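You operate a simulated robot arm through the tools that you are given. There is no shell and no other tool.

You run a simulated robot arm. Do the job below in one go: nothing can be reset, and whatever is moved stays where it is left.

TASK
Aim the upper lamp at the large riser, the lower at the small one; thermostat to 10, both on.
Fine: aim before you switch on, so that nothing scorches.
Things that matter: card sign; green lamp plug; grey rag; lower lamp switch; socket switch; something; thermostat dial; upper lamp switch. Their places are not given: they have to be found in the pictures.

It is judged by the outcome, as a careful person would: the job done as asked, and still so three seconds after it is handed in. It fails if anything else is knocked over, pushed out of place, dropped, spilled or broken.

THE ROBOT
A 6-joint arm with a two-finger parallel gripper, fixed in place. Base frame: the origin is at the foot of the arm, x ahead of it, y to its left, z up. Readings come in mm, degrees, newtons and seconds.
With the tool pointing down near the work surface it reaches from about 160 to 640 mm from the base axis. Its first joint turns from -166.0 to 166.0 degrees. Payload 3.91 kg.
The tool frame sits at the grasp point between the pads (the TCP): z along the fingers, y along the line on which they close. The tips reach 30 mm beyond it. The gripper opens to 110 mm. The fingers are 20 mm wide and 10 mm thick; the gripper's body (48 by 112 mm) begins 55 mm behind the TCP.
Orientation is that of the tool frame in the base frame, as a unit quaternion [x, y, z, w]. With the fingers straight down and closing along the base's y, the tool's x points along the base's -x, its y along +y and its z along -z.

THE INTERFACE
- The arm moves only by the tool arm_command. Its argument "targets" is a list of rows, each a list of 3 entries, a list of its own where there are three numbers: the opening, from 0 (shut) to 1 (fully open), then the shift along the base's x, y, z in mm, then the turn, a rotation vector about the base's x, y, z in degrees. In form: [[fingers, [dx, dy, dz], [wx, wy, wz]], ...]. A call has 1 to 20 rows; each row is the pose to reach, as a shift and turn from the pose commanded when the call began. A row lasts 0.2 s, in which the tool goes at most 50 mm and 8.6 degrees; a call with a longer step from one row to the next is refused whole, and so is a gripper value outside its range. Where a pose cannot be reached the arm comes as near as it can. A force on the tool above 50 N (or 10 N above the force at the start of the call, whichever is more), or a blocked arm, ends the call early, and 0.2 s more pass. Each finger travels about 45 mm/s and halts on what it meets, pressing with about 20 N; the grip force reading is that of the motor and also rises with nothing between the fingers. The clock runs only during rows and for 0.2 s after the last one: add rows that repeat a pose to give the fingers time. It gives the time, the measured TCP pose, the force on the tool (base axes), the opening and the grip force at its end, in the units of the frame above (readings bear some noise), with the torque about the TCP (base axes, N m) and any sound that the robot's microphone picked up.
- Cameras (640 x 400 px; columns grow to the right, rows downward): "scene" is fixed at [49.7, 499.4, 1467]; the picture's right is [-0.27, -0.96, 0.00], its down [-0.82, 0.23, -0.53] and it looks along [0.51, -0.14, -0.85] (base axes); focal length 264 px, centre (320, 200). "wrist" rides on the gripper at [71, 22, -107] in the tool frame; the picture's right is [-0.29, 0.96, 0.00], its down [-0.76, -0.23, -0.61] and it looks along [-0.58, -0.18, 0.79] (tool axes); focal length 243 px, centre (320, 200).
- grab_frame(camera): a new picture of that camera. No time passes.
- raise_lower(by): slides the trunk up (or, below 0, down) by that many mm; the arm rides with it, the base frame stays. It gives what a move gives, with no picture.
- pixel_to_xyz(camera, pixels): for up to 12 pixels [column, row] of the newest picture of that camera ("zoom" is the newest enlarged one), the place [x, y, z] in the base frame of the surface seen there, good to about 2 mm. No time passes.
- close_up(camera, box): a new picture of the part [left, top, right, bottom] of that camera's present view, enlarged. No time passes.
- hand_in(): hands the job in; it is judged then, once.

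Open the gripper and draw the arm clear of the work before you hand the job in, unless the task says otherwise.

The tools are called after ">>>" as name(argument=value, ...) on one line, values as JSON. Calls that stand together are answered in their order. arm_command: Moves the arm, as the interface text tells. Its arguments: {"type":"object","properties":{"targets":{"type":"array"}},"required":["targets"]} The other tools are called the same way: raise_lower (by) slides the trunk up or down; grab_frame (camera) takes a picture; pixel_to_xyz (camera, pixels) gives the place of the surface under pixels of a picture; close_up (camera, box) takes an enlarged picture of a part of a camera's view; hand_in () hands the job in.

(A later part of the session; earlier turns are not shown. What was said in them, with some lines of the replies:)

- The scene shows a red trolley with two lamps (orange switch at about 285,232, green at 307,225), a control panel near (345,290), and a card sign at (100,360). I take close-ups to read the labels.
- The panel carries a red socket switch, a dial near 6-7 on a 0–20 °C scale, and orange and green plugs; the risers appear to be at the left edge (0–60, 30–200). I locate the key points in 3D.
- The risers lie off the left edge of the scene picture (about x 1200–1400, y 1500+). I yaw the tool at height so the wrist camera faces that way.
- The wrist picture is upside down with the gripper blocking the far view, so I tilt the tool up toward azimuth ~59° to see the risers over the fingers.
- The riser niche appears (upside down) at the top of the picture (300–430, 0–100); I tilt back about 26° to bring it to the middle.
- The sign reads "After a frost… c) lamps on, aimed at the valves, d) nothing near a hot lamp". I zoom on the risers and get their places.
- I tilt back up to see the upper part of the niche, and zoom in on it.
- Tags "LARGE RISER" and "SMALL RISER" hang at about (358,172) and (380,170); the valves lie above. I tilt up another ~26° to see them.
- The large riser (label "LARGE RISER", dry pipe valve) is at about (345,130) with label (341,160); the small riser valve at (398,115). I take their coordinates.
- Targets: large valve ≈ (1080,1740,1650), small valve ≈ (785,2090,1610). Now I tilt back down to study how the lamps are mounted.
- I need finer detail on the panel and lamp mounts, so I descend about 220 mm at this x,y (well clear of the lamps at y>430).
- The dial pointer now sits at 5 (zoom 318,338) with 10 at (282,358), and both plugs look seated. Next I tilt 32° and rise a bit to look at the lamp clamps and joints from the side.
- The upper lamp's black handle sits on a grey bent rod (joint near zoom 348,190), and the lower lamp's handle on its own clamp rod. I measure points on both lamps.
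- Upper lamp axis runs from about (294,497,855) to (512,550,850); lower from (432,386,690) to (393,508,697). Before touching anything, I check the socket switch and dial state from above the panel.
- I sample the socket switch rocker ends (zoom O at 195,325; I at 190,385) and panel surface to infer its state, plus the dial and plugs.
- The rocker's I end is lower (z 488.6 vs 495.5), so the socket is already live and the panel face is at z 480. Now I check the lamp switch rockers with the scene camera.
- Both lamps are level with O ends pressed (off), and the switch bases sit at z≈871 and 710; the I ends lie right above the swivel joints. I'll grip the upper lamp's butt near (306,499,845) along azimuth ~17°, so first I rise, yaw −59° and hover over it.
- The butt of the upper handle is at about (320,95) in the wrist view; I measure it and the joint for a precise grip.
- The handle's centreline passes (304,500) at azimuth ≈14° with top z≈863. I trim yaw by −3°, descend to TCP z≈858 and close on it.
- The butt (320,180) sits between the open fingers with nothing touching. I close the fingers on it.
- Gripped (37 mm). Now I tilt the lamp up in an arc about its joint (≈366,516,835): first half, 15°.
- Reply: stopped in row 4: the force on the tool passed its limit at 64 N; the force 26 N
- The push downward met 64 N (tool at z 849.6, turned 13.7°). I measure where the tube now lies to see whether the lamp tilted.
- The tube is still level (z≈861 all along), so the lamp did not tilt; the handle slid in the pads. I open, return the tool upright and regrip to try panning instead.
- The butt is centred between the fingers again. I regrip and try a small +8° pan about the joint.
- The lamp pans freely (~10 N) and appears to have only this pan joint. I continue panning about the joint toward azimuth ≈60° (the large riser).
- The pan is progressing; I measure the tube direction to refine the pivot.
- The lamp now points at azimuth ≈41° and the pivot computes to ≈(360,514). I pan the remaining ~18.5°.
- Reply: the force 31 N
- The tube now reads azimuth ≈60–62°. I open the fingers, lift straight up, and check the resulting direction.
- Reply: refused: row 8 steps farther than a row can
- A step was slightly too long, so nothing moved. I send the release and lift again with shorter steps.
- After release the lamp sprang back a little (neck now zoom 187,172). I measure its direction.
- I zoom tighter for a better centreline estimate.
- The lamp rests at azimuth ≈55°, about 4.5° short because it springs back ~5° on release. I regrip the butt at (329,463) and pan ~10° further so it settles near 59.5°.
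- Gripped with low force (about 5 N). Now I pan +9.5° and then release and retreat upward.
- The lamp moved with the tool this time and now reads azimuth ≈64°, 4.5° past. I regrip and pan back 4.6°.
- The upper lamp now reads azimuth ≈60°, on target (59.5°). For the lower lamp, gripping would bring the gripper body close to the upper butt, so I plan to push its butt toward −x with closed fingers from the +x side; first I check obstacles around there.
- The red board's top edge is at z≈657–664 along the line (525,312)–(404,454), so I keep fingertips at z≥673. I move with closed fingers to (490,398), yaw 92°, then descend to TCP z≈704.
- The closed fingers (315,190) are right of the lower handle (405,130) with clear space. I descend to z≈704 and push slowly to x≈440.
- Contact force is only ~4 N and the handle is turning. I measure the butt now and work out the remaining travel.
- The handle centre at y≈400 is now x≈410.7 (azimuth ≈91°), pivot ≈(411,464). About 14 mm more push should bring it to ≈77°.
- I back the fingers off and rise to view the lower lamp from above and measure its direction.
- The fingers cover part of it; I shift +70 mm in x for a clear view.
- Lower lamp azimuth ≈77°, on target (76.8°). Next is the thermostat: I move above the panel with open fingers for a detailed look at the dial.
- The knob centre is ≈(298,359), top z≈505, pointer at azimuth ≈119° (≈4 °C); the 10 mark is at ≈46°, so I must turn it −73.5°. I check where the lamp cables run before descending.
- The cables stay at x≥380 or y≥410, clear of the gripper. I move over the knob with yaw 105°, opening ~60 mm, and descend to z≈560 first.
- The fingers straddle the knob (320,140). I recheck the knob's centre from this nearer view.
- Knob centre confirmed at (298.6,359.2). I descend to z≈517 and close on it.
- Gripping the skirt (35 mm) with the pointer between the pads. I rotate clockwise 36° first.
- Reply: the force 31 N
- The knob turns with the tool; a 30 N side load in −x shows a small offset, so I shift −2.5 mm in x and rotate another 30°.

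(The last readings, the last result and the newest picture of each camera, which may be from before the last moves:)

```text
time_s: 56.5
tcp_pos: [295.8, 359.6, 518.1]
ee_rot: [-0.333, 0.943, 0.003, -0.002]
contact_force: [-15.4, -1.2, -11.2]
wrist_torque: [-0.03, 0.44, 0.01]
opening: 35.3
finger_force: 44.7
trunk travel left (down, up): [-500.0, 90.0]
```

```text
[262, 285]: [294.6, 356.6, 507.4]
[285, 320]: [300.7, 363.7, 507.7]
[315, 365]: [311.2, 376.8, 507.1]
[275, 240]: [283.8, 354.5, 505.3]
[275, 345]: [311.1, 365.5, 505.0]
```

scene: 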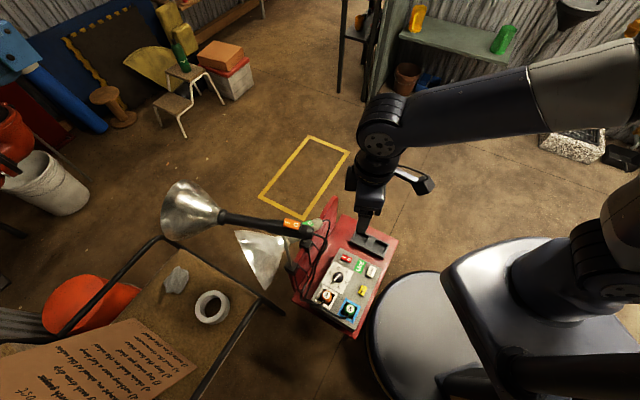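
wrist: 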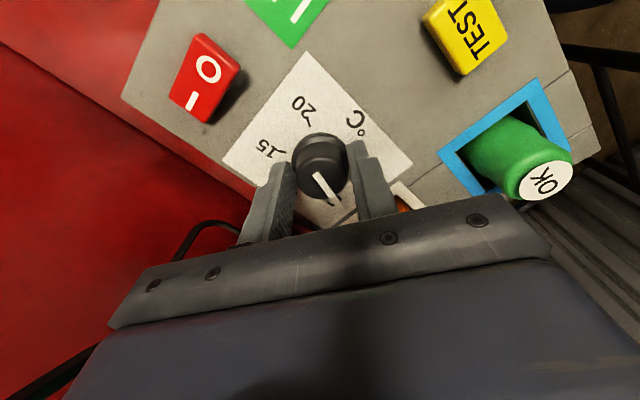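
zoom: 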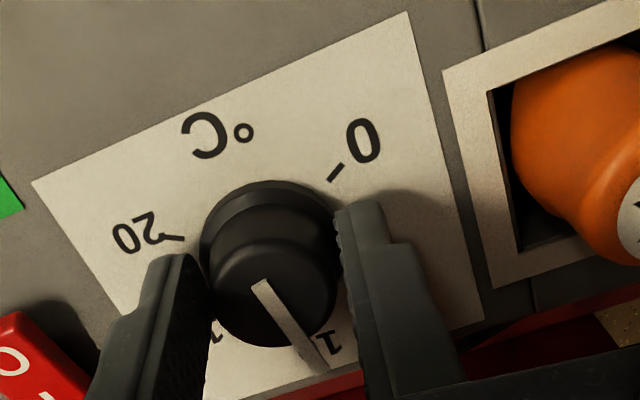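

The pointer is now at ≈51°; the 10 mark is at ≈46–48°. I turn another −4.5°, then release and lift to verify.

>>> arm_command(targets=[[0.17, [0, 0, 0], [0, 0, -2.5]], [0.17, [0, 0, 0], [0, 0, -4.5]], [0.17, [0, 0, 0], [0, 0, -4.5]], [0.25, [0, 0, 0], [0, 0, -4.5]], [0.4, [0, 0, 0], [0, 0, -4.5]], [0.55, [0, 0, 0], [0, 0, -4.5]], [0.55, [0, 0, 20], [0, 0, -4.5]], [0.55, [0, 0, 50], [0, 0, -4.5]], [0.55, [-10, -20, 90], [0, 0, -4.5]], [0.7, [-20, -45, 130], [0, 0, -4.5]], [0.9, [-20, -60, 170], [0, 0, -4.5]], [0.9, [-20, -60, 210], [0, 0, -4.5]]])

>>> grab_frame(camera="wrist")

>>> close_up(camera="scene", box=[310, 240, 380, 300])

```text
time_s: 59.1
tcp_pos: [276.3, 299.6, 728.1]
ee_rot: [-0.295, 0.955, 0.002, -0.003]
contact_force: [0.1, -0.3, 0.1]
wrist_torque: [0.02, 0.0, -0.02]
opening: 99.2
finger_force: 0.1
trunk travel left (down, up): [-500.0, 90.0]
```

```text
taken
```

wrist: 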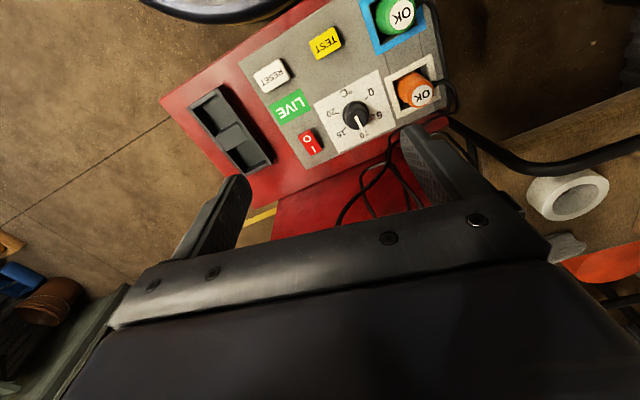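

```text
6.67 times, centred on (345, 270) of scene
```

zoom: 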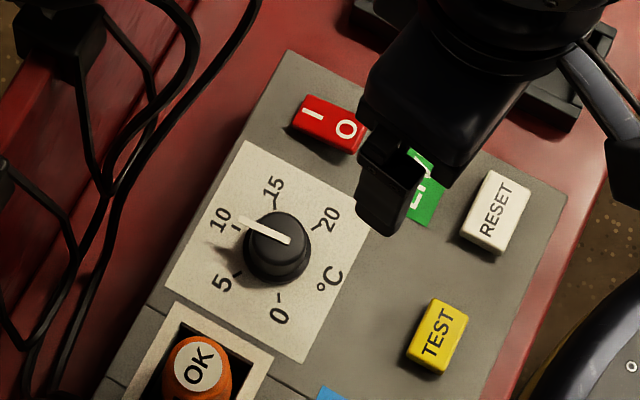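

>>> close_up(camera="wrist", box=[310, 65, 400, 155])

>>> pixel_to_xyz(camera="zoom", pixels=[[320, 190], [320, 240], [320, 280]])

```text
4.44 times, centred on (355, 110) of wrist
```

zoom: 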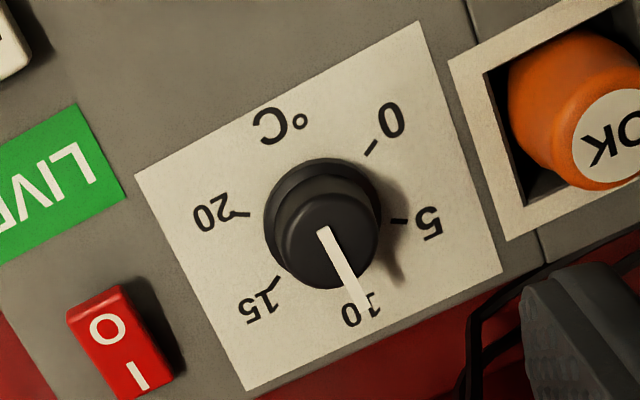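

```text
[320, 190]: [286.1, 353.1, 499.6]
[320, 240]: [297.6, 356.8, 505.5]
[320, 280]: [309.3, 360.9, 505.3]
```

>>> pixel_to_xyz(camera="zoom", pixels=[[371, 148], [399, 221], [273, 286], [238, 213], [326, 234], [335, 250], [345, 270], [355, 292], [361, 305], [363, 216], [290, 250], [325, 285]])

```text
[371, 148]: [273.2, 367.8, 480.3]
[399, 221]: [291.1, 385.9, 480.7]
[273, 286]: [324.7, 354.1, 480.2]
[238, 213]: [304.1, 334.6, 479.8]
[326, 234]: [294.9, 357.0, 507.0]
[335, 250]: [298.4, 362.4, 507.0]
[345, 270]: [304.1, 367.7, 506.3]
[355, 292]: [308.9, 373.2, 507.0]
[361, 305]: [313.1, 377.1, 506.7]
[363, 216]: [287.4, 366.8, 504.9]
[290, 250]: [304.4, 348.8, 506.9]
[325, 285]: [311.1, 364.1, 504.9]
```

The pointer reads ≈47–48° against a 10 mark at ≈45–46°, i.e. ≈9.9 °C – good. Now the upper lamp's switch: I rise with closed fingers and hover over its I end near (361,505).

>>> arm_command(targets=[[0.7, [0, 0, 45], [0, 0, 7]], [0.5, [0, 0, 90], [0, 0, 14]], [0.3, [0, 0, 135], [0, 0, 20]], [0.1, [0, 0, 180], [0, 0, 26]], [0, [0, 0, 225], [0, 0, 26]], [0, [20, 43, 232], [0, 0, 26]], [0, [40, 86, 232], [0, 0, 26]], [0, [55, 130, 232], [0, 0, 26]], [0, [70, 172, 232], [0, 0, 26]], [0, [84, 205.5, 230], [0, 0, 26]], [0, [84, 205.5, 205], [0, 0, 26]]])

>>> grab_frame(camera="wrist")

>>> close_up(camera="scene", box=[230, 160, 350, 260])

```text
time_s: 61.5
tcp_pos: [359.8, 505.8, 930.9]
ee_rot: [-0.502, 0.865, 0.002, -0.002]
contact_force: [-0.4, 0.4, 0.6]
wrist_torque: [-0.02, 0.0, -0.02]
opening: 0.1
finger_force: 20.3
trunk travel left (down, up): [-500.0, 90.0]
```

```text
taken
```

wrist: 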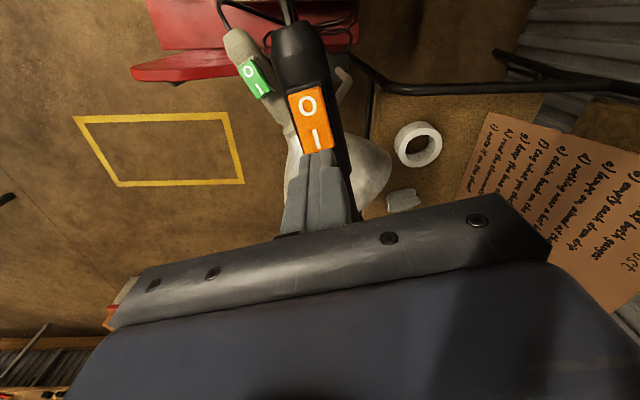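

```text
4.00 times, centred on (290, 210) of scene
```

zoom: 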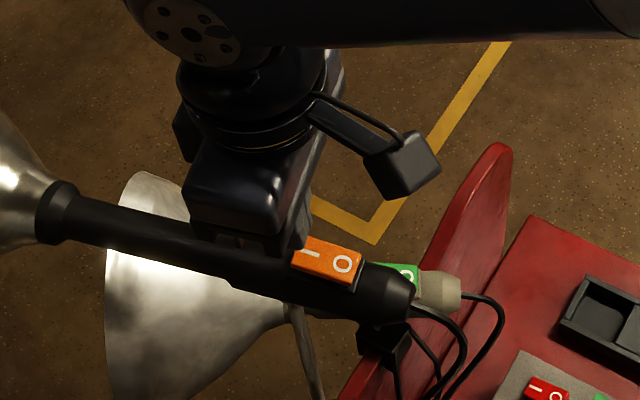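

The fingertips are just above the I end of the orange rocker (318,150). I shift 2 mm back along the handle and press down gently.

>>> arm_command(targets=[[0, [-1, -2, -8], [0, 0, 0]], [0, [-1, -2, -13], [0, 0, 0]], [0, [-1, -2, -17], [0, 0, 0]], [0, [-1, -2, -20], [0, 0, 0]], [0, [-1, -2, -23], [0, 0, 0]]])

>>> close_up(camera="wrist", box=[220, 20, 400, 220])

```text
time_s: 62.8
tcp_pos: [358.8, 503.3, 910.2]
ee_rot: [-0.503, 0.864, 0.002, 0.0]
contact_force: [2.4, 2.5, 8.9]
wrist_torque: [0.02, -0.01, 0.04]
opening: 0.0
finger_force: 20.0
trunk travel left (down, up): [-500.0, 90.0]
```

```text
2.00 times, centred on (310, 120) of wrist
```

zoom: 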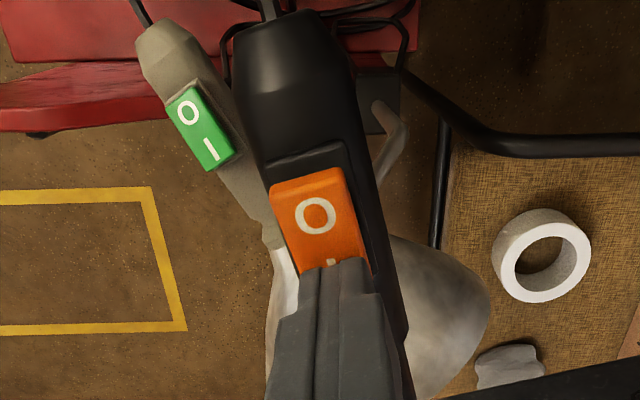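

Contact force is 9 N at tip z≈880. I press a few mm further to be sure the rocker snaps.

>>> arm_command(targets=[[0, [0, 0, -2], [0, 0, 0]], [0, [0, 0, -4], [0, 0, 0]], [0, [0, 0, -4], [0, 0, 0]]])

>>> close_up(camera="wrist", box=[220, 20, 400, 220])

>>> pixel_to_xyz(camera="zoom", pixels=[[310, 190], [315, 215], [325, 240], [330, 255]])

```text
time_s: 63.5
tcp_pos: [358.2, 504.3, 911.8]
ee_rot: [-0.503, 0.864, 0.005, 0.003]
contact_force: [2.0, 5.8, 43.0]
wrist_torque: [-0.21, 0.15, 0.02]
opening: 0.1
finger_force: 19.8
trunk travel left (down, up): [-500.0, 90.0]
```

```text
2.00 times, centred on (310, 120) of wrist
```

zoom: 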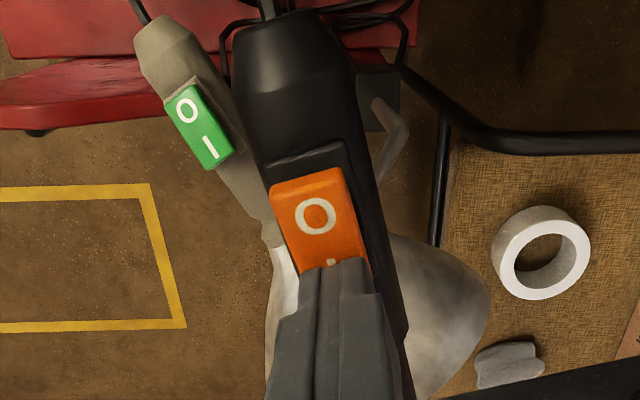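

```text
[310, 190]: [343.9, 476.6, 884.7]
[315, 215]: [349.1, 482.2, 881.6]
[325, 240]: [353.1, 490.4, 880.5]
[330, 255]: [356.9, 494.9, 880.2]
```

The rocker's O end is now higher (884.7) than the I side (880), so it flipped. I lift off and check that the lamp is lit and still aimed.

>>> arm_command(targets=[[0, [0, 0, 20], [0, 0, 0]], [0, [0, 0, 60], [0, 0, 0]], [0, [0, -20, 95], [0, 0, 0]], [0, [-10, -60, 110], [0, 0, 0]], [0, [-20, -105, 110], [0, 0, 0]], [0, [-30, -150, 110], [0, 0, 0]]])

>>> grab_frame(camera="scene")

>>> close_up(camera="scene", box=[225, 180, 345, 250])

>>> pixel_to_xyz(camera="zoom", pixels=[[40, 180], [40, 192], [40, 205], [40, 220], [150, 205], [150, 220], [150, 236], [325, 240], [356, 251], [385, 263], [440, 285], [450, 300]])

```text
time_s: 65.0
tcp_pos: [328.7, 352.0, 1013.5]
ee_rot: [-0.504, 0.864, 0.002, -0.002]
contact_force: [0.3, 0.9, -0.2]
wrist_torque: [-0.03, 0.04, 0.0]
opening: 0.0
finger_force: 20.1
trunk travel left (down, up): [-500.0, 90.0]
```

```text
taken
```

scene: 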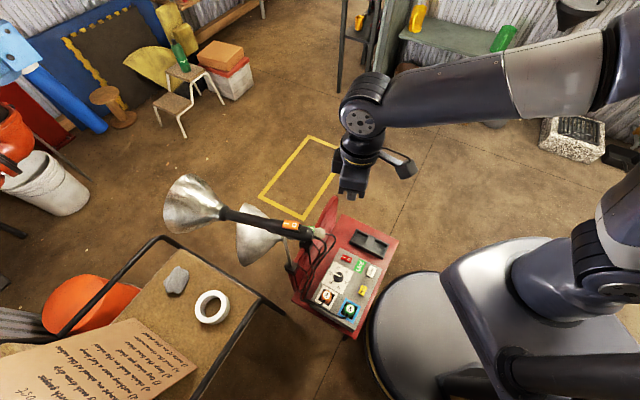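

```text
5.33 times, centred on (285, 215) of scene
```

zoom: 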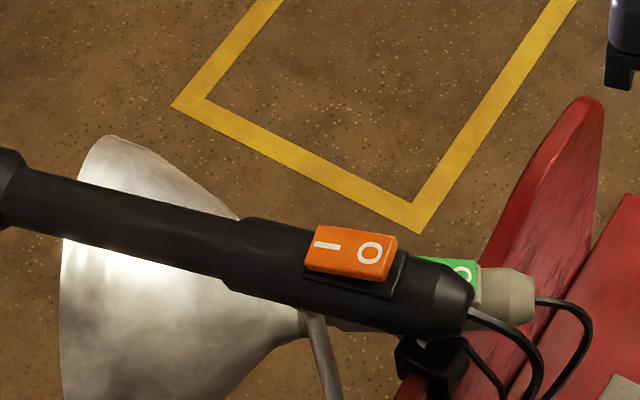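

```text
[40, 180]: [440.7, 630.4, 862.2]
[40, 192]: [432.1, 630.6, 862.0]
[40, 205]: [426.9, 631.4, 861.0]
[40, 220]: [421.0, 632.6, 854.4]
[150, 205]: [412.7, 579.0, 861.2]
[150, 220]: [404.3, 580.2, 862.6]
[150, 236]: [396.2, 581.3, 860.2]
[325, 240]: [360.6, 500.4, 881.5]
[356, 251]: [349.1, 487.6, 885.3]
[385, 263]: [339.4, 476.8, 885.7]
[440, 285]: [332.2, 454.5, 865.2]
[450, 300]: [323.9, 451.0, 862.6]
```

The upper lamp is lit (the scene brightened) and its aim unchanged. Now for the lower switch I yaw to 150° at height so the gripper's thin side faces the upper handle.

>>> arm_command(targets=[[0, [15, 0, 0], [0, 0, 8.2]], [0, [30, 0, 0], [0, 0, 16.4]], [0, [45, 0, 0], [0, 0, 24.6]], [0, [60, 0, 0], [0, 0, 32.8]], [0, [75, 0, 0], [0, 0, 41]], [0, [90, 0, 0], [0, 0, 49.2]], [0, [105, 10, 0], [0, 0, 57.4]], [0, [120, 20, 0], [0, 0, 65.6]], [0, [130, 30, 0], [0, 0, 73.8]], [0, [130, 40, 0], [0, 0, 82]], [0, [130, 50, 0], [0, 0, 90]]])

>>> grab_frame(camera="wrist")

```text
time_s: 67.3
tcp_pos: [457.9, 403.6, 1015.9]
ee_rot: [0.967, -0.254, 0.0, 0.003]
contact_force: [-0.1, -0.3, 0.4]
wrist_torque: [-0.01, -0.03, -0.01]
opening: 0.0
finger_force: 20.1
trunk travel left (down, up): [-500.0, 90.0]
```

```text
taken
```

wrist: 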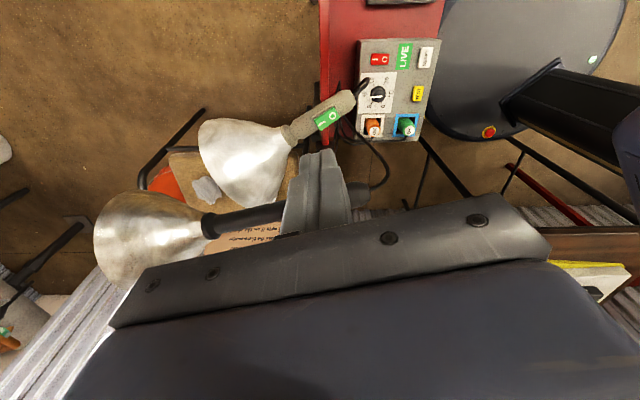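

Yaw 150° reached; the green switch is at (327,118). I measure it precisely from here.

>>> close_up(camera="wrist", box=[280, 80, 370, 160])

>>> close_up(camera="wrist", box=[300, 100, 350, 135])

```text
5.00 times, centred on (325, 120) of wrist
```

zoom: 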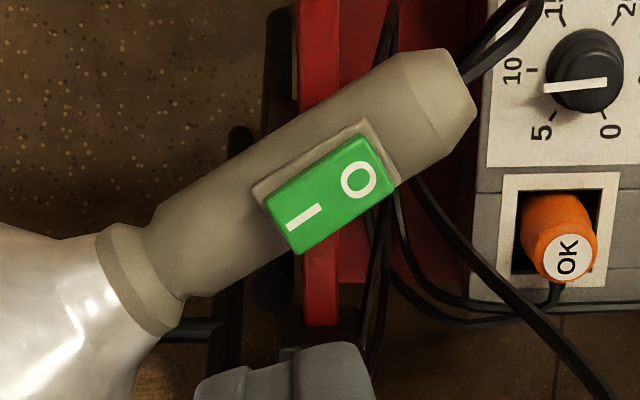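

```text
11.43 times, centred on (325, 118) of wrist
```

zoom: 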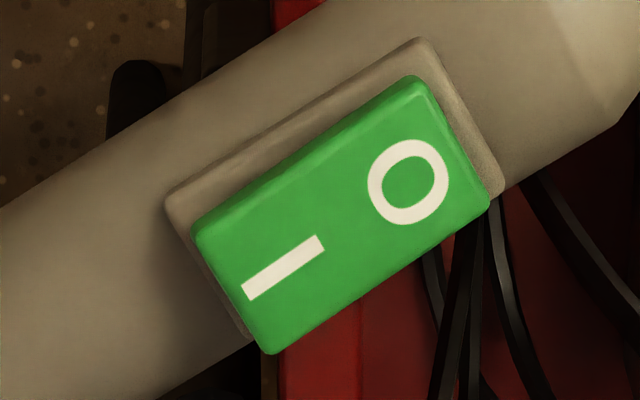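

>>> pixel_to_xyz(camera="zoom", pixels=[[282, 267], [408, 181], [200, 230], [268, 345], [232, 290], [345, 225], [415, 85], [482, 200]])

>>> close_up(camera="wrist", box=[355, 70, 405, 120])

```text
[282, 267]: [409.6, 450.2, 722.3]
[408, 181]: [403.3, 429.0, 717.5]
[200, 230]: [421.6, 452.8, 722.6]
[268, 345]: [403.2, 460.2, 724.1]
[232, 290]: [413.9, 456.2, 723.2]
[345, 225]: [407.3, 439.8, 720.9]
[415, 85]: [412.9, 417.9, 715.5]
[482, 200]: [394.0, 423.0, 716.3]
```

```text
8.00 times, centred on (380, 95) of wrist
```

zoom: 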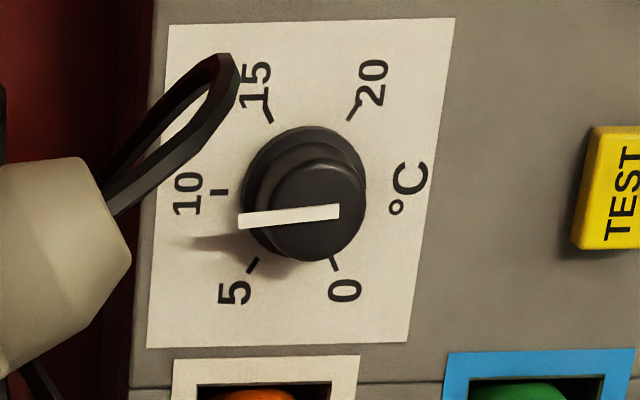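

>>> pixel_to_xyz(camera="zoom", pixels=[[218, 192], [252, 265], [334, 263], [350, 113], [267, 115], [335, 211], [300, 214], [270, 217], [242, 220], [366, 205], [272, 205], [318, 258]])

```text
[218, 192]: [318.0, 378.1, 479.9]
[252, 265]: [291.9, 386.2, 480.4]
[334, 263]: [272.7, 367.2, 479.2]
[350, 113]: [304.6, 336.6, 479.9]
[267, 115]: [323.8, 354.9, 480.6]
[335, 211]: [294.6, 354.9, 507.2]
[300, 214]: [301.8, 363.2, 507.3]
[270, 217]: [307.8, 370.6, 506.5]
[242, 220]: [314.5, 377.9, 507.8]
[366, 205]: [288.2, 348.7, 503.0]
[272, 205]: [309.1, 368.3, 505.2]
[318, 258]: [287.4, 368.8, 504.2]
```

The dial reads ≈9.7 from here; I'll trim it after. For the lower switch, I tilt 15° away from the upper handle and descend to just above the green I end (≈411.5,453.5,723).

>>> arm_command(targets=[[0, [0, 0, 0], [3.75, 6.5, 0]], [0, [0, 0, 0], [7.5, 13, 0]], [0, [0, 10, -40], [7.5, 13, 0]], [0, [0, 20, -80], [7.5, 13, 0]], [0, [-10, 30, -120], [7.5, 13, 0]], [0, [-25, 40, -155], [7.5, 13, 0]], [0, [-39.7, 46, -190], [7.5, 13, 0]], [0, [-39.7, 46, -220], [7.5, 13, 0]], [0, [-39.7, 46, -240], [7.5, 13, 0]], [0, [-39.7, 46, -240], [7.5, 13, 0]]])

>>> grab_frame(camera="wrist")

>>> close_up(camera="scene", box=[225, 160, 365, 270])

```text
time_s: 69.5
tcp_pos: [420.4, 448.6, 774.9]
ee_rot: [0.959, -0.252, -0.126, -0.031]
contact_force: [0.7, 0.0, -0.7]
wrist_torque: [0.0, 0.01, 0.01]
opening: 0.0
finger_force: 20.3
trunk travel left (down, up): [-500.0, 90.0]
```

```text
taken
```

wrist: 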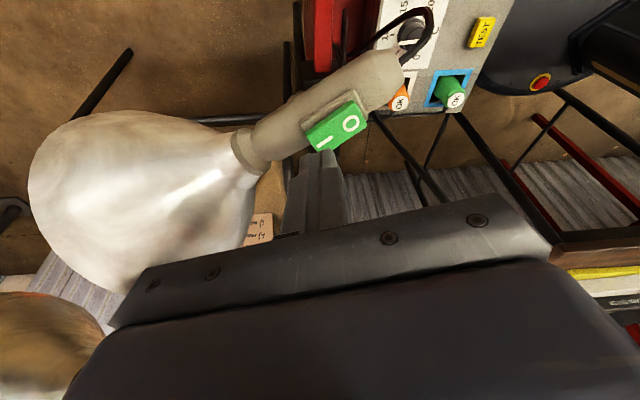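

```text
3.64 times, centred on (295, 215) of scene
```

zoom: 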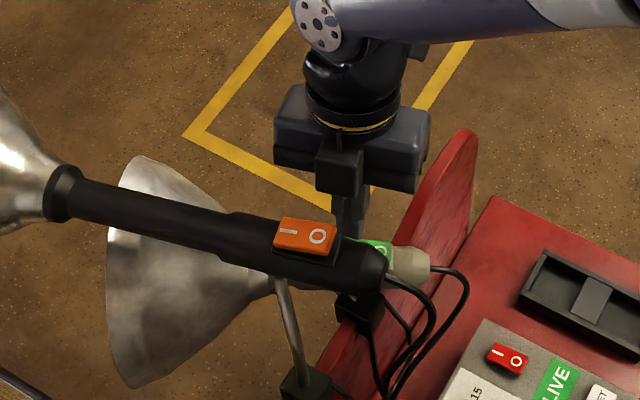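

The tip is at ≈(413.7,452.5,746) over the I end. I nudge −2 mm in x and press down.

>>> arm_command(targets=[[0, [-2, 1, -10], [0, 0, 0]], [0, [-2, 1, -18], [0, 0, 0]], [0, [-2, 1, -22], [0, 0, 0]], [0, [-2, 1, -25], [0, 0, 0]], [0, [-2, 1, -28], [0, 0, 0]], [0, [-2, 1, -30], [0, 0, 0]]])

>>> close_up(camera="wrist", box=[230, 60, 430, 220])

```text
time_s: 71.0
tcp_pos: [418.1, 452.6, 751.4]
ee_rot: [0.959, -0.252, -0.124, -0.036]
contact_force: [0.8, 3.8, 50.5]
wrist_torque: [-0.31, 0.13, 0.02]
opening: 0.0
finger_force: 20.0
trunk travel left (down, up): [-500.0, 90.0]
```

```text
2.50 times, centred on (330, 140) of wrist
```

zoom: 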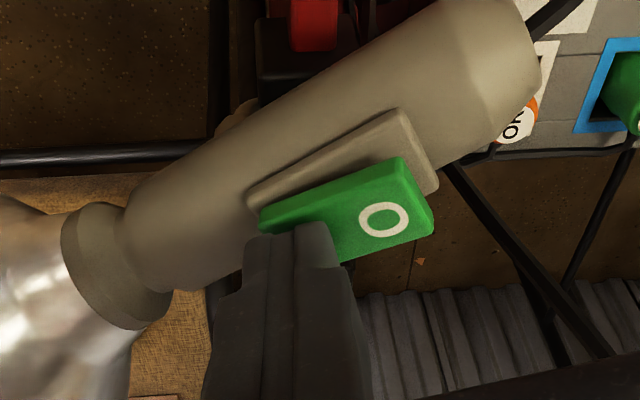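

Force reached 50 N and the O end looks raised now. I lift straight up and inspect.

>>> arm_command(targets=[[0, [0, 0, 15], [0, 0, 0]], [0, [2, -1, 50], [0, 0, 0]], [0, [10, -10, 95], [0, 0, 0]], [0, [20, -25, 140], [0, 0, 0]], [0, [30, -35, 185], [0, 0, 0]], [0, [40, -46, 230], [-3.75, -6.5, 0]], [0, [40, -46, 265], [-7.5, -13, 0]]])

>>> grab_frame(camera="scene")

>>> close_up(camera="wrist", box=[280, 80, 370, 160])

>>> pixel_to_xyz(camera="zoom", pixels=[[305, 215], [358, 180], [280, 225], [380, 170], [330, 200]])

```text
time_s: 72.5
tcp_pos: [455.4, 403.5, 1010.6]
ee_rot: [0.967, -0.254, 0.001, 0.004]
contact_force: [1.3, -0.1, 0.0]
wrist_torque: [0.0, 0.0, -0.01]
opening: 0.0
finger_force: 19.7
trunk travel left (down, up): [-500.0, 90.0]
```

```text
taken
```

scene: 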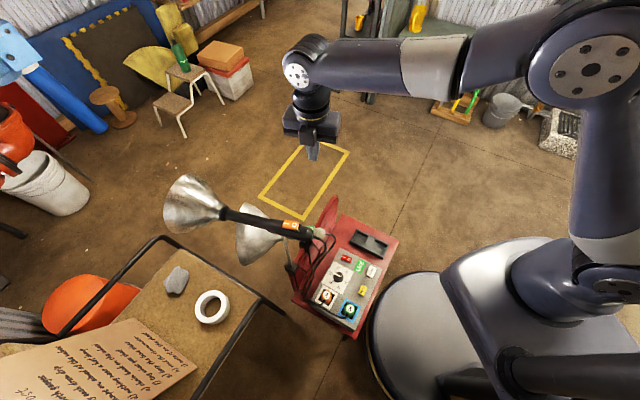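

```text
5.00 times, centred on (325, 120) of wrist
```

zoom: 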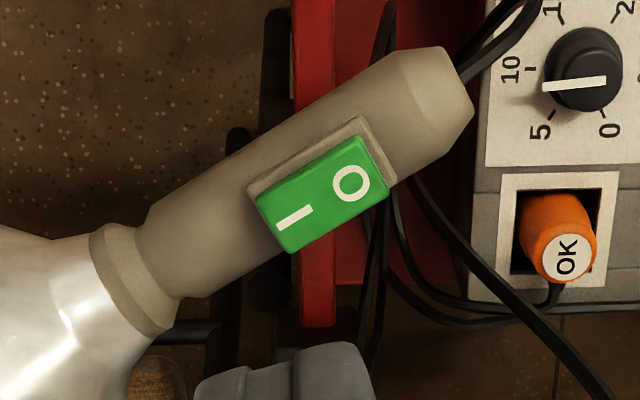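

```text
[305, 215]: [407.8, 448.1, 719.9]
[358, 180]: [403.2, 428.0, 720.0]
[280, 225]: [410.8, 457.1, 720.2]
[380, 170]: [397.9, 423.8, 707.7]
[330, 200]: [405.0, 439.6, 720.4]
```

The rocker ends read nearly equal (720); I need a tighter measurement, and a check of the handle too.

>>> close_up(camera="wrist", box=[300, 100, 350, 135])

>>> pixel_to_xyz(camera="zoom", pixels=[[190, 220], [215, 270], [250, 325], [255, 250], [320, 225], [370, 195], [420, 160], [400, 110], [470, 190], [435, 180], [150, 300], [560, 60]])

```text
11.43 times, centred on (325, 118) of wrist
```

zoom: 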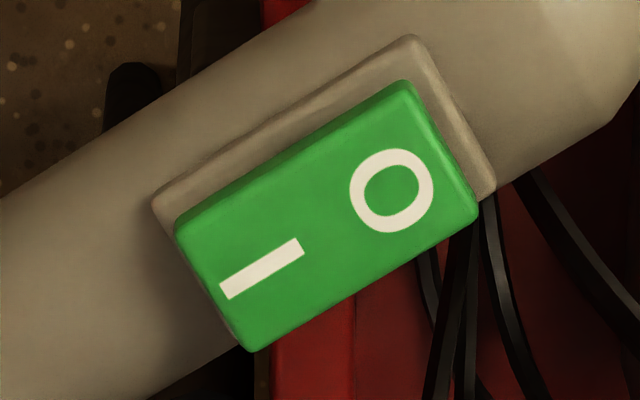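

```text
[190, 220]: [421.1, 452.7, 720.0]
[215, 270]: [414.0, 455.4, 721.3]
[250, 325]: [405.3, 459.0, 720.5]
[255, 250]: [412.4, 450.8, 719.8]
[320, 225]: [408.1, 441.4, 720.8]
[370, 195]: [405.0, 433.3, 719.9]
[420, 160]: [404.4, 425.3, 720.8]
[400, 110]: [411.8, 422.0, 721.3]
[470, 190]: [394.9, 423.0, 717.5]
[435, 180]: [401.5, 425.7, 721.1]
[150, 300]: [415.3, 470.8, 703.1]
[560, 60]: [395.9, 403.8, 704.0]
```

The rocker sits level (z≈720.5), i.e. only half pressed, because the tilted tip bore near its centre. I redo the press nearer the I end with only 7° tilt, hovering first.

>>> arm_command(targets=[[0, [0, 0, 0], [3.5, 6.06, 0]], [0, [0, 15, -40], [3.5, 6.06, 0]], [0, [0, 30, -80], [3.5, 6.06, 0]], [0, [-10, 40, -120], [3.5, 6.06, 0]], [0, [-25, 50, -155], [3.5, 6.06, 0]], [0, [-38.7, 59.7, -190], [3.5, 6.06, 0]], [0, [-38.7, 59.7, -220], [3.5, 6.06, 0]], [0, [-38.7, 59.7, -242], [3.5, 6.06, 0]], [0, [-38.7, 59.7, -242], [3.5, 6.06, 0]]])

>>> close_up(camera="wrist", box=[230, 60, 430, 220])

>>> close_up(camera="scene", box=[225, 160, 365, 270])

```text
time_s: 74.5
tcp_pos: [419.4, 465.1, 767.8]
ee_rot: [0.965, -0.255, -0.058, -0.013]
contact_force: [-0.4, 0.6, 0.6]
wrist_torque: [-0.01, -0.04, 0.0]
opening: 0.2
finger_force: 20.3
trunk travel left (down, up): [-500.0, 90.0]
```

```text
2.50 times, centred on (330, 140) of wrist
```

zoom: 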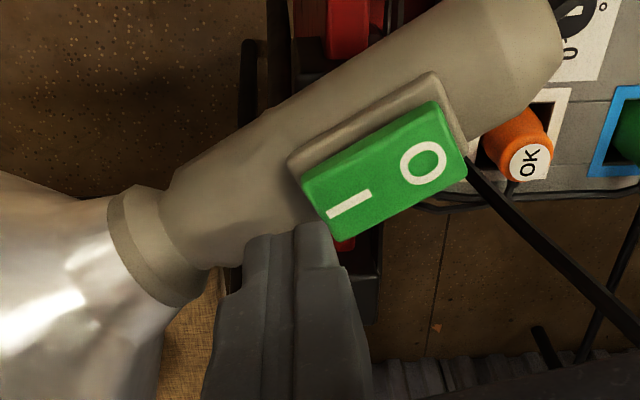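

```text
3.64 times, centred on (295, 215) of scene
```

zoom: 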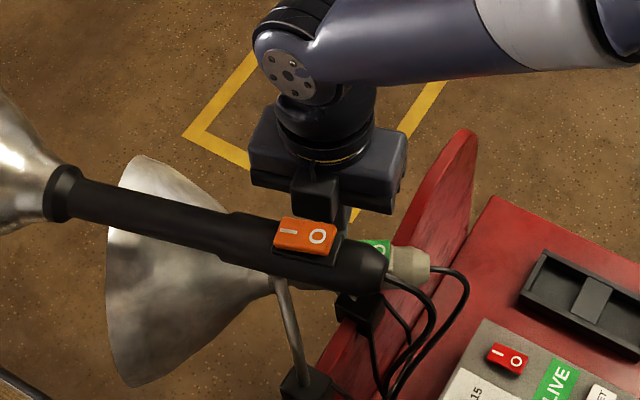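

The tip is at ≈(416,467,738), a touch too far; I shift (−3.5,−3.5) and press down in small steps.

>>> arm_command(targets=[[0, [-3.5, -3.5, -6], [0, 0, 0]], [0, [-3.5, -3.5, -13], [0, 0, 0]], [0, [-3.5, -3.5, -17], [0, 0, 0]], [0, [-3.5, -3.5, -20], [0, 0, 0]], [0, [-3.5, -3.5, -22], [0, 0, 0]], [0, [-3.5, -3.5, -24], [0, 0, 0]]])

>>> close_up(camera="wrist", box=[230, 60, 430, 220])

>>> pixel_to_xyz(camera="zoom", pixels=[[430, 115], [420, 165], [390, 185], [350, 200], [320, 200], [335, 180]])

```text
time_s: 76.0
tcp_pos: [415.2, 461.0, 748.4]
ee_rot: [0.966, -0.253, -0.057, -0.016]
contact_force: [-4.6, -2.8, 43.3]
wrist_torque: [-0.55, 0.12, -0.09]
opening: 0.2
finger_force: 19.6
trunk travel left (down, up): [-500.0, 90.0]
```

```text
2.50 times, centred on (330, 140) of wrist
```

zoom: 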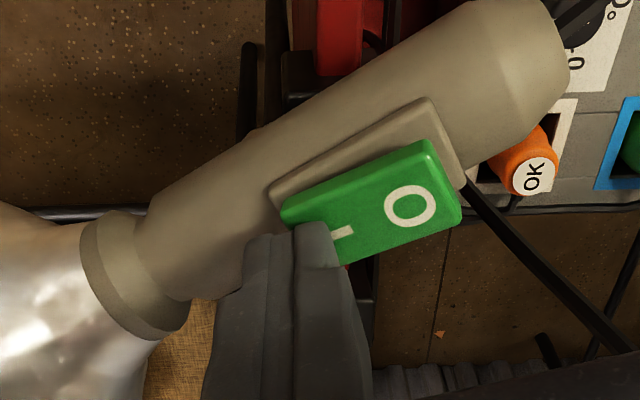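

```text
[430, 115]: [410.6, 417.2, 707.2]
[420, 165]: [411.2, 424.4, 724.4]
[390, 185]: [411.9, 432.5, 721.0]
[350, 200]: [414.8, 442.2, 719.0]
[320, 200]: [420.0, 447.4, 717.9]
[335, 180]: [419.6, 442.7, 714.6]
```

The O end is now at 724.4 and the I end at 717.9 – fully flipped. I lift away and verify both lamps.

>>> arm_command(targets=[[0, [0, 0, 15], [0, 0, 0]], [0, [2, -1, 50], [0, 0, 0]], [0, [12, -15, 95], [0, 0, 0]], [0, [25, -35, 135], [0, 0, 0]], [0, [35, -50, 180], [0, 0, 0]], [0, [40, -57, 225], [-1.7, -3, 0]], [0, [40, -57, 262], [-3.5, -6.06, 0]]])

>>> grab_frame(camera="scene")

>>> grab_frame(camera="wrist")

>>> close_up(camera="wrist", box=[270, 70, 390, 170])

```text
time_s: 77.5
tcp_pos: [453.0, 404.4, 1006.3]
ee_rot: [0.967, -0.254, 0.001, 0.003]
contact_force: [0.3, 0.3, 0.5]
wrist_torque: [0.05, -0.03, 0.02]
opening: 0.0
finger_force: 19.9
trunk travel left (down, up): [-500.0, 90.0]
```

```text
taken
```

scene: 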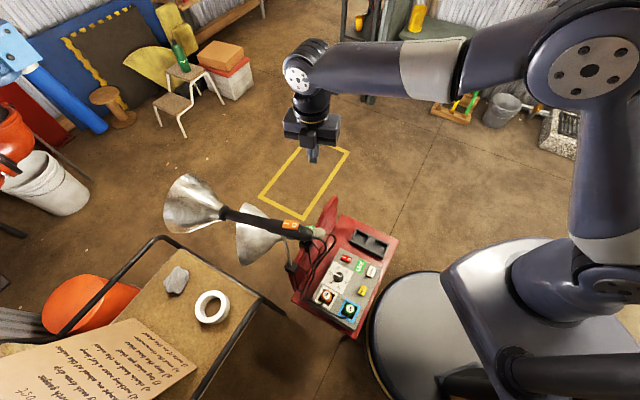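

```text
taken
```

wrist: 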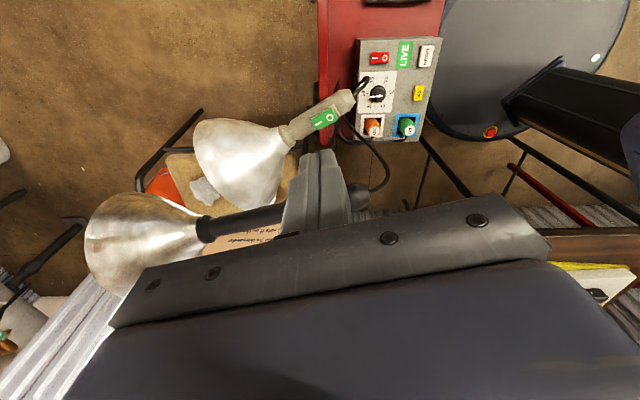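

```text
4.00 times, centred on (330, 120) of wrist
```

zoom: 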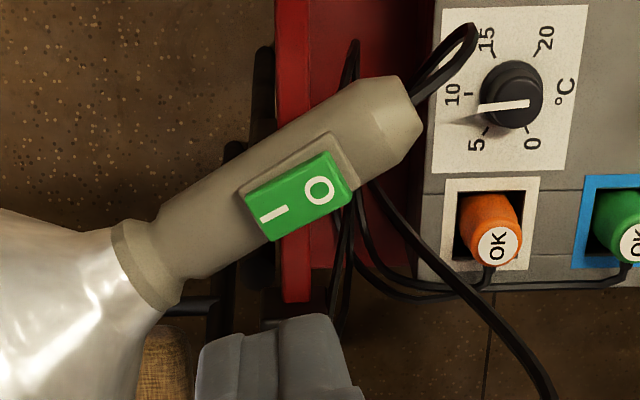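

Brightness rose again, so both lamps are on. I remeasure the lower lamp's direction.

>>> pixel_to_xyz(camera="zoom", pixels=[[335, 92], [355, 115], [372, 140], [385, 105], [160, 200], [180, 225], [205, 270], [120, 225], [145, 260], [168, 300], [410, 100], [322, 190]])

>>> close_up(camera="scene", box=[225, 180, 345, 250])

>>> pixel_to_xyz(camera="zoom", pixels=[[40, 180], [40, 192], [40, 205], [40, 220], [150, 205], [150, 220], [150, 236], [325, 240], [356, 251], [385, 263], [440, 285], [450, 300]])

```text
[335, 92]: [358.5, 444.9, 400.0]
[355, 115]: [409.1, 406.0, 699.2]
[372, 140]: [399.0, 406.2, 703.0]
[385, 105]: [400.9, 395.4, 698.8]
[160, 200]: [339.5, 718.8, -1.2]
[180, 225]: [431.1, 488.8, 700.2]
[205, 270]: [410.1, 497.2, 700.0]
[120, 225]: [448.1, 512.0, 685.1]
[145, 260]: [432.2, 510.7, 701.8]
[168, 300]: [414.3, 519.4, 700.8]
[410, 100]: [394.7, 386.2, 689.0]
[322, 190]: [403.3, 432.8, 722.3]
```

```text
5.33 times, centred on (285, 215) of scene
```

zoom: 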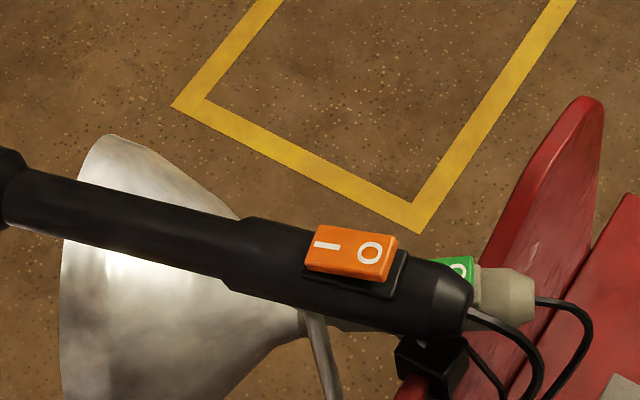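

```text
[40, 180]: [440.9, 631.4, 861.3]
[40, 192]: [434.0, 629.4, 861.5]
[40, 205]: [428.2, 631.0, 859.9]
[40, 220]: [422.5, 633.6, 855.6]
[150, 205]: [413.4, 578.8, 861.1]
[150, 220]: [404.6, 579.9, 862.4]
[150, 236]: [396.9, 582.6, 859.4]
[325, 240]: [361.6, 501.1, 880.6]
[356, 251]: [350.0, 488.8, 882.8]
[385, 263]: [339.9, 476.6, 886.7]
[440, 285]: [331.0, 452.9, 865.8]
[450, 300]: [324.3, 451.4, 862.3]
```

Both aims hold (upper ≈60°, lower ≈76°). Now I trim the dial by about −3.5° to sit exactly on 10; first I bring the tool back over the panel.

>>> arm_command(targets=[[0, [-5, -10, 0], [0, 0, -8.2]], [0.1, [-15, -25, 0], [0, 0, -16.4]], [0.2, [-30, -40, 0], [0, 0, -24.6]], [0.3, [-45, -55, 0], [0, 0, -32.8]], [0.4, [-60, -70, 0], [0, 0, -41]], [0.5, [-75, -80, 0], [0, 0, -49.2]], [0.55, [-90, -90, 0], [0, 0, -57.4]], [0.55, [-105, -95, -20], [0, 0, -65.6]], [0.55, [-120, -100, -50], [0, 0, -73.8]], [0.55, [-135, -100, -85], [0, 0, -82]], [0.55, [-150, -95, -120], [0, 0, -90.2]], [0.55, [-155, -85, -160], [0, 0, -98.4]], [0.55, [-157, -70, -200], [0, 0, -106.6]], [0.55, [-157, -55, -240], [0, 0, -114.5]], [0.55, [-157, -45, -285], [0, 0, -114.5]], [0.55, [-157, -45, -330], [0, 0, -114.5]], [0.55, [-157, -45, -375], [0, 0, -114.5]], [0.55, [-157, -45, -420], [0, 0, -114.5]], [0.55, [-157, -45, -445], [0, 0, -114.5]]])

>>> grab_frame(camera="wrist")

>>> close_up(camera="wrist", box=[270, 80, 390, 200])

```text
time_s: 81.5
tcp_pos: [299.0, 358.9, 560.8]
ee_rot: [-0.309, 0.951, 0.003, -0.002]
contact_force: [-0.4, -0.6, -0.1]
wrist_torque: [-0.01, -0.03, 0.0]
opening: 60.3
finger_force: 0.0
trunk travel left (down, up): [-500.0, 90.0]
```

```text
taken
```

wrist: 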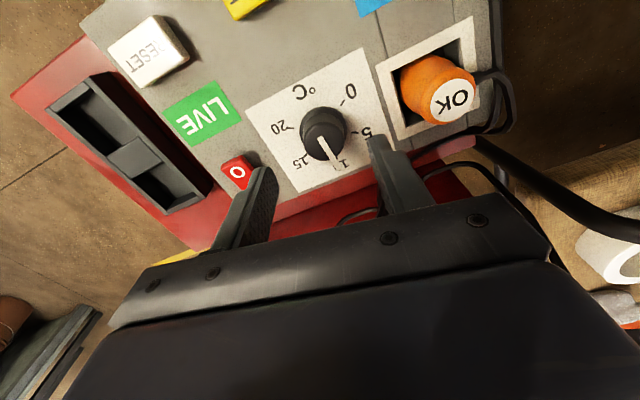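

```text
3.33 times, centred on (330, 140) of wrist
```

zoom: 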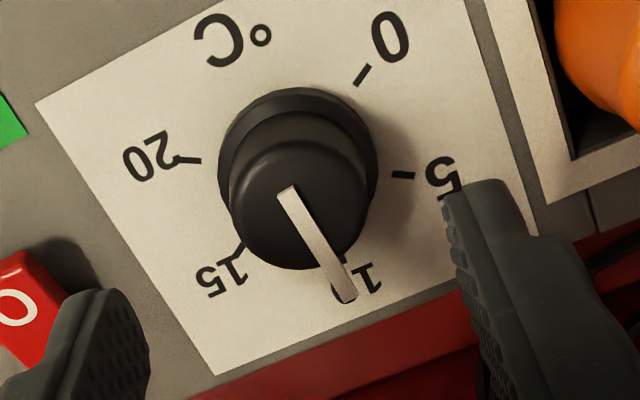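

The fingers straddle the knob with room to the red switch. I measure the pointer once more here.

>>> pixel_to_xyz(camera="zoom", pixels=[[288, 195], [305, 225], [320, 250], [333, 273], [346, 295], [400, 175], [363, 75], [195, 160], [240, 250], [232, 205], [368, 205], [300, 143]])

```text
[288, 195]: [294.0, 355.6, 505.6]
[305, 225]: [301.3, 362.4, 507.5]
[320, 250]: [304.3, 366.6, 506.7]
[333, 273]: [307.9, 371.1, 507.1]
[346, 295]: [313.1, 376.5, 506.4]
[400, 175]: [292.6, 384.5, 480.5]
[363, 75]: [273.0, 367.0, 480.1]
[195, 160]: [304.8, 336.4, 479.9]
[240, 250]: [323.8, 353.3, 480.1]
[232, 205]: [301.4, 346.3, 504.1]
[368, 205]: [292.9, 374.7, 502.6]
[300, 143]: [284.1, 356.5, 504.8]
```

The pointer is at ≈48°, the 10 mark at 44.6°. I grip, turn −4.5° (allowing ~1° of slip), release and lift.

>>> arm_command(targets=[[0.55, [-2, 1, -20], [0, 0, 0]], [0.55, [-2, 1, -43], [0, 0, 0]], [0.45, [-2, 1, -43], [0, 0, 0]], [0.35, [-2, 1, -43], [0, 0, 0]], [0.28, [-2, 1, -43], [0, 0, 0]], [0.22, [-2, 1, -43], [0, 0, 0]], [0.17, [-2, 1, -43], [0, 0, 0]], [0.17, [-2, 1, -43], [0, 0, 0]], [0.17, [-2, 1, -43], [0, 0, -1.5]], [0.17, [-2, 1, -43], [0, 0, -3]], [0.17, [-2, 1, -43], [0, 0, -4.5]], [0.17, [-2, 1, -43], [0, 0, -4.5]]])

>>> arm_command(targets=[[0.25, [0, 0, 0], [0, 0, 0]], [0.4, [0, 0, 0], [0, 0, 0]], [0.55, [0, 0, 0], [0, 0, 0]], [0.55, [0, 0, 20], [0, 0, 0]], [0.55, [0, 0, 43], [0, 0, 0]], [0.55, [0, 0, 43], [0, 0, 0]]])

>>> close_up(camera="wrist", box=[270, 80, 390, 200])

```text
time_s: 84.2
tcp_pos: [295.1, 359.1, 517.6]
ee_rot: [-0.271, 0.963, 0.002, -0.001]
contact_force: [-7.6, 7.0, 4.6]
wrist_torque: [-0.14, 0.71, 0.01]
opening: 34.6
finger_force: 45.0
trunk travel left (down, up): [-500.0, 90.0]
```

```text
time_s: 85.5
tcp_pos: [297.3, 358.7, 561.3]
ee_rot: [-0.272, 0.962, 0.003, -0.002]
contact_force: [0.4, -0.2, 0.5]
wrist_torque: [0.0, 0.03, 0.01]
opening: 60.5
finger_force: 0.1
trunk travel left (down, up): [-500.0, 90.0]
```

```text
3.33 times, centred on (330, 140) of wrist
```

zoom: 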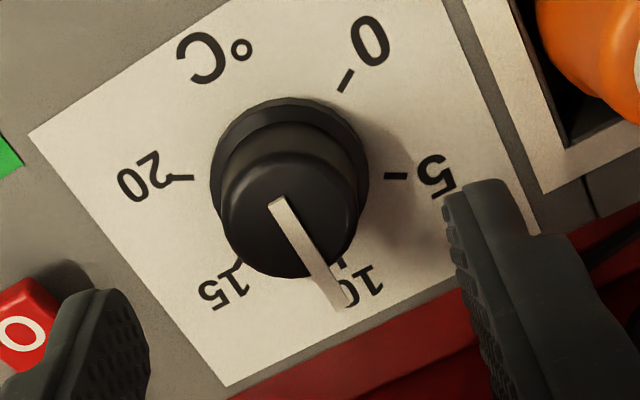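

>>> pixel_to_xyz(camera="zoom", pixels=[[279, 205], [295, 228], [310, 255], [325, 280], [340, 302], [395, 176], [345, 80], [188, 177], [240, 265], [343, 265]])

```text
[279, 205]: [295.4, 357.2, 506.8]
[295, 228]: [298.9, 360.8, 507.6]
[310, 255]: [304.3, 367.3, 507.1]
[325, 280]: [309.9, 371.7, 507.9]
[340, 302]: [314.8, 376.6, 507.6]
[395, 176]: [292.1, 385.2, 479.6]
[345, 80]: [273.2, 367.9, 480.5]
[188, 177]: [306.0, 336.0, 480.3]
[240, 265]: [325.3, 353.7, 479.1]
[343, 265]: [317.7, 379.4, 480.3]
```

The pointer is at 45.0° and the 10 mark at 45.1° – exactly on 10. I retreat up and back, and take final pictures.

>>> arm_command(targets=[[0.55, [0, 0, 40], [0, 0, 0]], [0.6, [-5, -10, 85], [0, 0, 0]], [0.7, [-10, -25, 130], [0, 0, 0]], [0.8, [-10, -45, 175], [0, 0, 0]], [0.9, [-10, -65, 220], [0, 0, 0]], [1, [-10, -85, 265], [0, 0, 0]], [1, [-10, -110, 305], [0, 0, 0]], [1, [-10, -135, 345], [0, 0, 0]], [1, [-10, -160, 385], [0, 0, 0]], [1, [-10, -185, 425], [0, 0, 0]], [1, [-10, -205, 465], [0, 0, 0]]])

>>> grab_frame(camera="scene")

>>> close_up(camera="scene", box=[225, 180, 385, 330])

>>> grab_frame(camera="wrist")

```text
time_s: 88.0
tcp_pos: [287.0, 154.7, 1026.7]
ee_rot: [-0.271, 0.963, 0.003, -0.001]
contact_force: [0.1, 0.6, -0.7]
wrist_torque: [0.0, -0.03, 0.0]
opening: 109.9
finger_force: 0.0
trunk travel left (down, up): [-500.0, 90.0]
```

```text
taken
```

scene: 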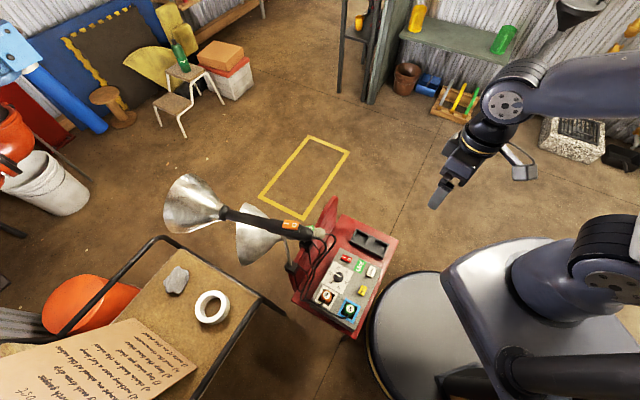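

```text
2.67 times, centred on (305, 255) of scene
```

zoom: 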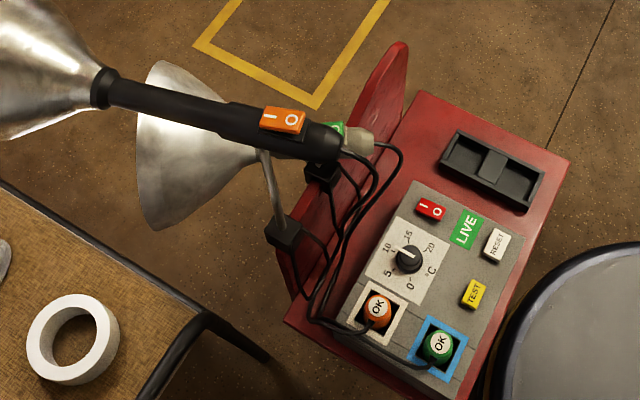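

```text
taken
```

wrist: 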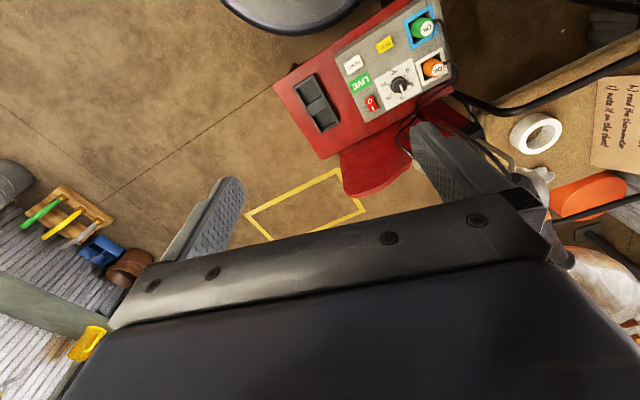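

Everything is in place. As a last check I look toward the risers again to see where the light falls: yaw and tilt the tool at height.

>>> arm_command(targets=[[1, [20, 20, 20], [0, 0, 8]], [1, [40, 40, 40], [0, 0, 16]], [1, [60, 60, 60], [0, 0, 24]], [1, [80, 80, 80], [0, 0, 32]], [1, [100, 95, 105], [0, 0, 40]], [1, [109, 98, 108], [0, 0, 44.5]]])

>>> arm_command(targets=[[1, [0, 0, 0], [6.86, -4.12, 0]], [1, [0, 0, 0], [13.7, -8.24, 0]], [1, [0, 0, 0], [20.6, -12.4, 0]], [1, [0, 0, 0], [27.4, -16.5, 0]], [1, [0, 0, 0], [34.3, -20.6, 0]], [1, [0, 0, 0], [41.1, -24.7, 0]], [1, [0, 0, 0], [48.0, -28.8, 0]], [1, [0, 0, 0], [54.9, -33.0, 0]], [1, [0, 0, 0], [61.7, -37.1, 0]], [1, [0, 0, 0], [68.5, -41.2, 0]], [1, [0, 0, 0], [75.4, -45.3, 0]]])

>>> grab_frame(camera="wrist")

>>> close_up(camera="wrist", box=[230, 0, 470, 215])

```text
time_s: 89.3
tcp_pos: [394.2, 252.2, 1134.0]
ee_rot: [-0.616, 0.788, 0.002, -0.004]
contact_force: [-0.2, -0.8, 0.4]
wrist_torque: [0.03, -0.02, -0.02]
opening: 110.0
finger_force: 0.1
trunk travel left (down, up): [-500.0, 90.0]
```

```text
time_s: 91.8
tcp_pos: [393.8, 250.2, 1133.4]
ee_rot: [-0.444, 0.567, 0.25, 0.647]
contact_force: [-0.1, -0.5, -0.5]
wrist_torque: [0.0, 0.01, 0.03]
opening: 110.0
finger_force: 0.0
trunk travel left (down, up): [-500.0, 90.0]
```

```text
taken
```

wrist: 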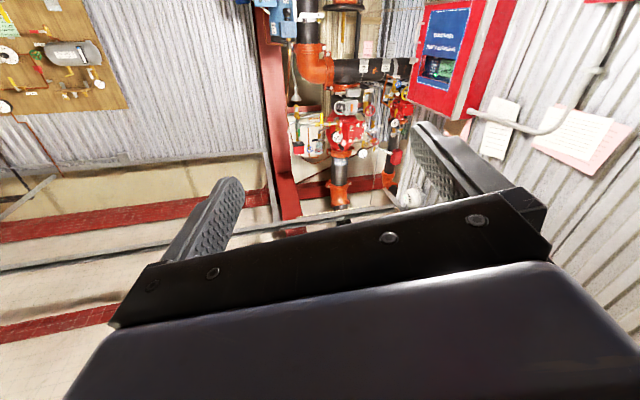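

```text
1.86 times, centred on (350, 108) of wrist
```

zoom: 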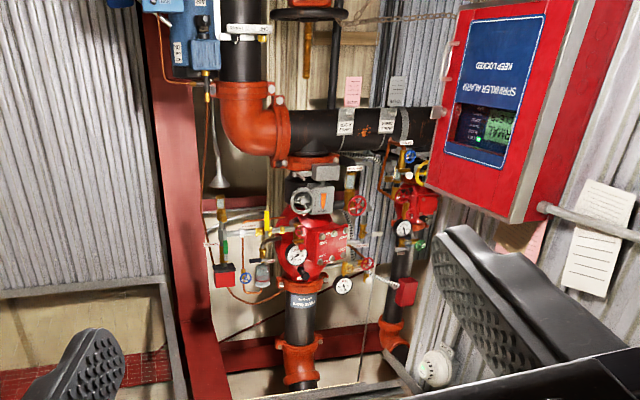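

The risers are now brightly lit. I recheck their plan positions in this clearer view to confirm the aim.

>>> pixel_to_xyz(camera="zoom", pixels=[[300, 320], [288, 320], [314, 320], [300, 280], [320, 240], [290, 240], [400, 262], [408, 262], [393, 262], [415, 200], [405, 225], [300, 360]])

```text
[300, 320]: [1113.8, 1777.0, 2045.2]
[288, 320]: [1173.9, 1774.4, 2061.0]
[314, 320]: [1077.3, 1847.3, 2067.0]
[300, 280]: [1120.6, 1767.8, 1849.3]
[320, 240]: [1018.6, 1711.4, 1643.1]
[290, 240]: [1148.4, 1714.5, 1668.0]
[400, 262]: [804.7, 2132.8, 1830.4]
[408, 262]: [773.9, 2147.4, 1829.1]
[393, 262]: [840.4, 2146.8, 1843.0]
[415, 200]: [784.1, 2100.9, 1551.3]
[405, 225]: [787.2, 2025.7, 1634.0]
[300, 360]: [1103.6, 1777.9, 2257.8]
```

The large riser's axis (≈1140,1835) is at 59.6° from the upper lamp (aimed ≈60°), and the small one (≈815,2180) is at 76.7° from the lower lamp (aimed ≈76°). The thermostat is on 10, both switches are on, and the open gripper is clear, so I hand in.

>>> hand_in()

```text
The job is handed in.
```

The job is handed in. Both lamps are aimed and on, and the thermostat is at 10. I don't have the judge's result.

| Item | State when handed in |
|---|---|
| Upper lamp | Turned to about 60°; the large riser is at 59.6° from it |
| Lower lamp | Turned to about 76°; the small riser is at 76.7° from it |
| Thermostat | Pointer on the 10 mark; it was at about 4 |
| Lamp switches | Both on; the scene got brighter after each one |
| Socket switch | Already on, so I left it alone |

- **No upward tilt:** the lamps are aimed by turning only and still point level. I tried to tilt the upper one; it held firm at 64 N, so I took it to turn only. I didn't try to tilt the lower one. The riser valves sit about 30° above the lamps, but my last picture shows that area brightly lit.
- **Order:** both lamps were aimed before either was switched on. I set the thermostat before switching on too, then fine-tuned it by a few degrees of turn with the lamps already lit.
- **Lower switch:** my first press left it halfway, so I pressed it again and checked it had gone fully over.

Nothing was knocked over or moved out of place that I could see. The arm is clear and the gripper is open.
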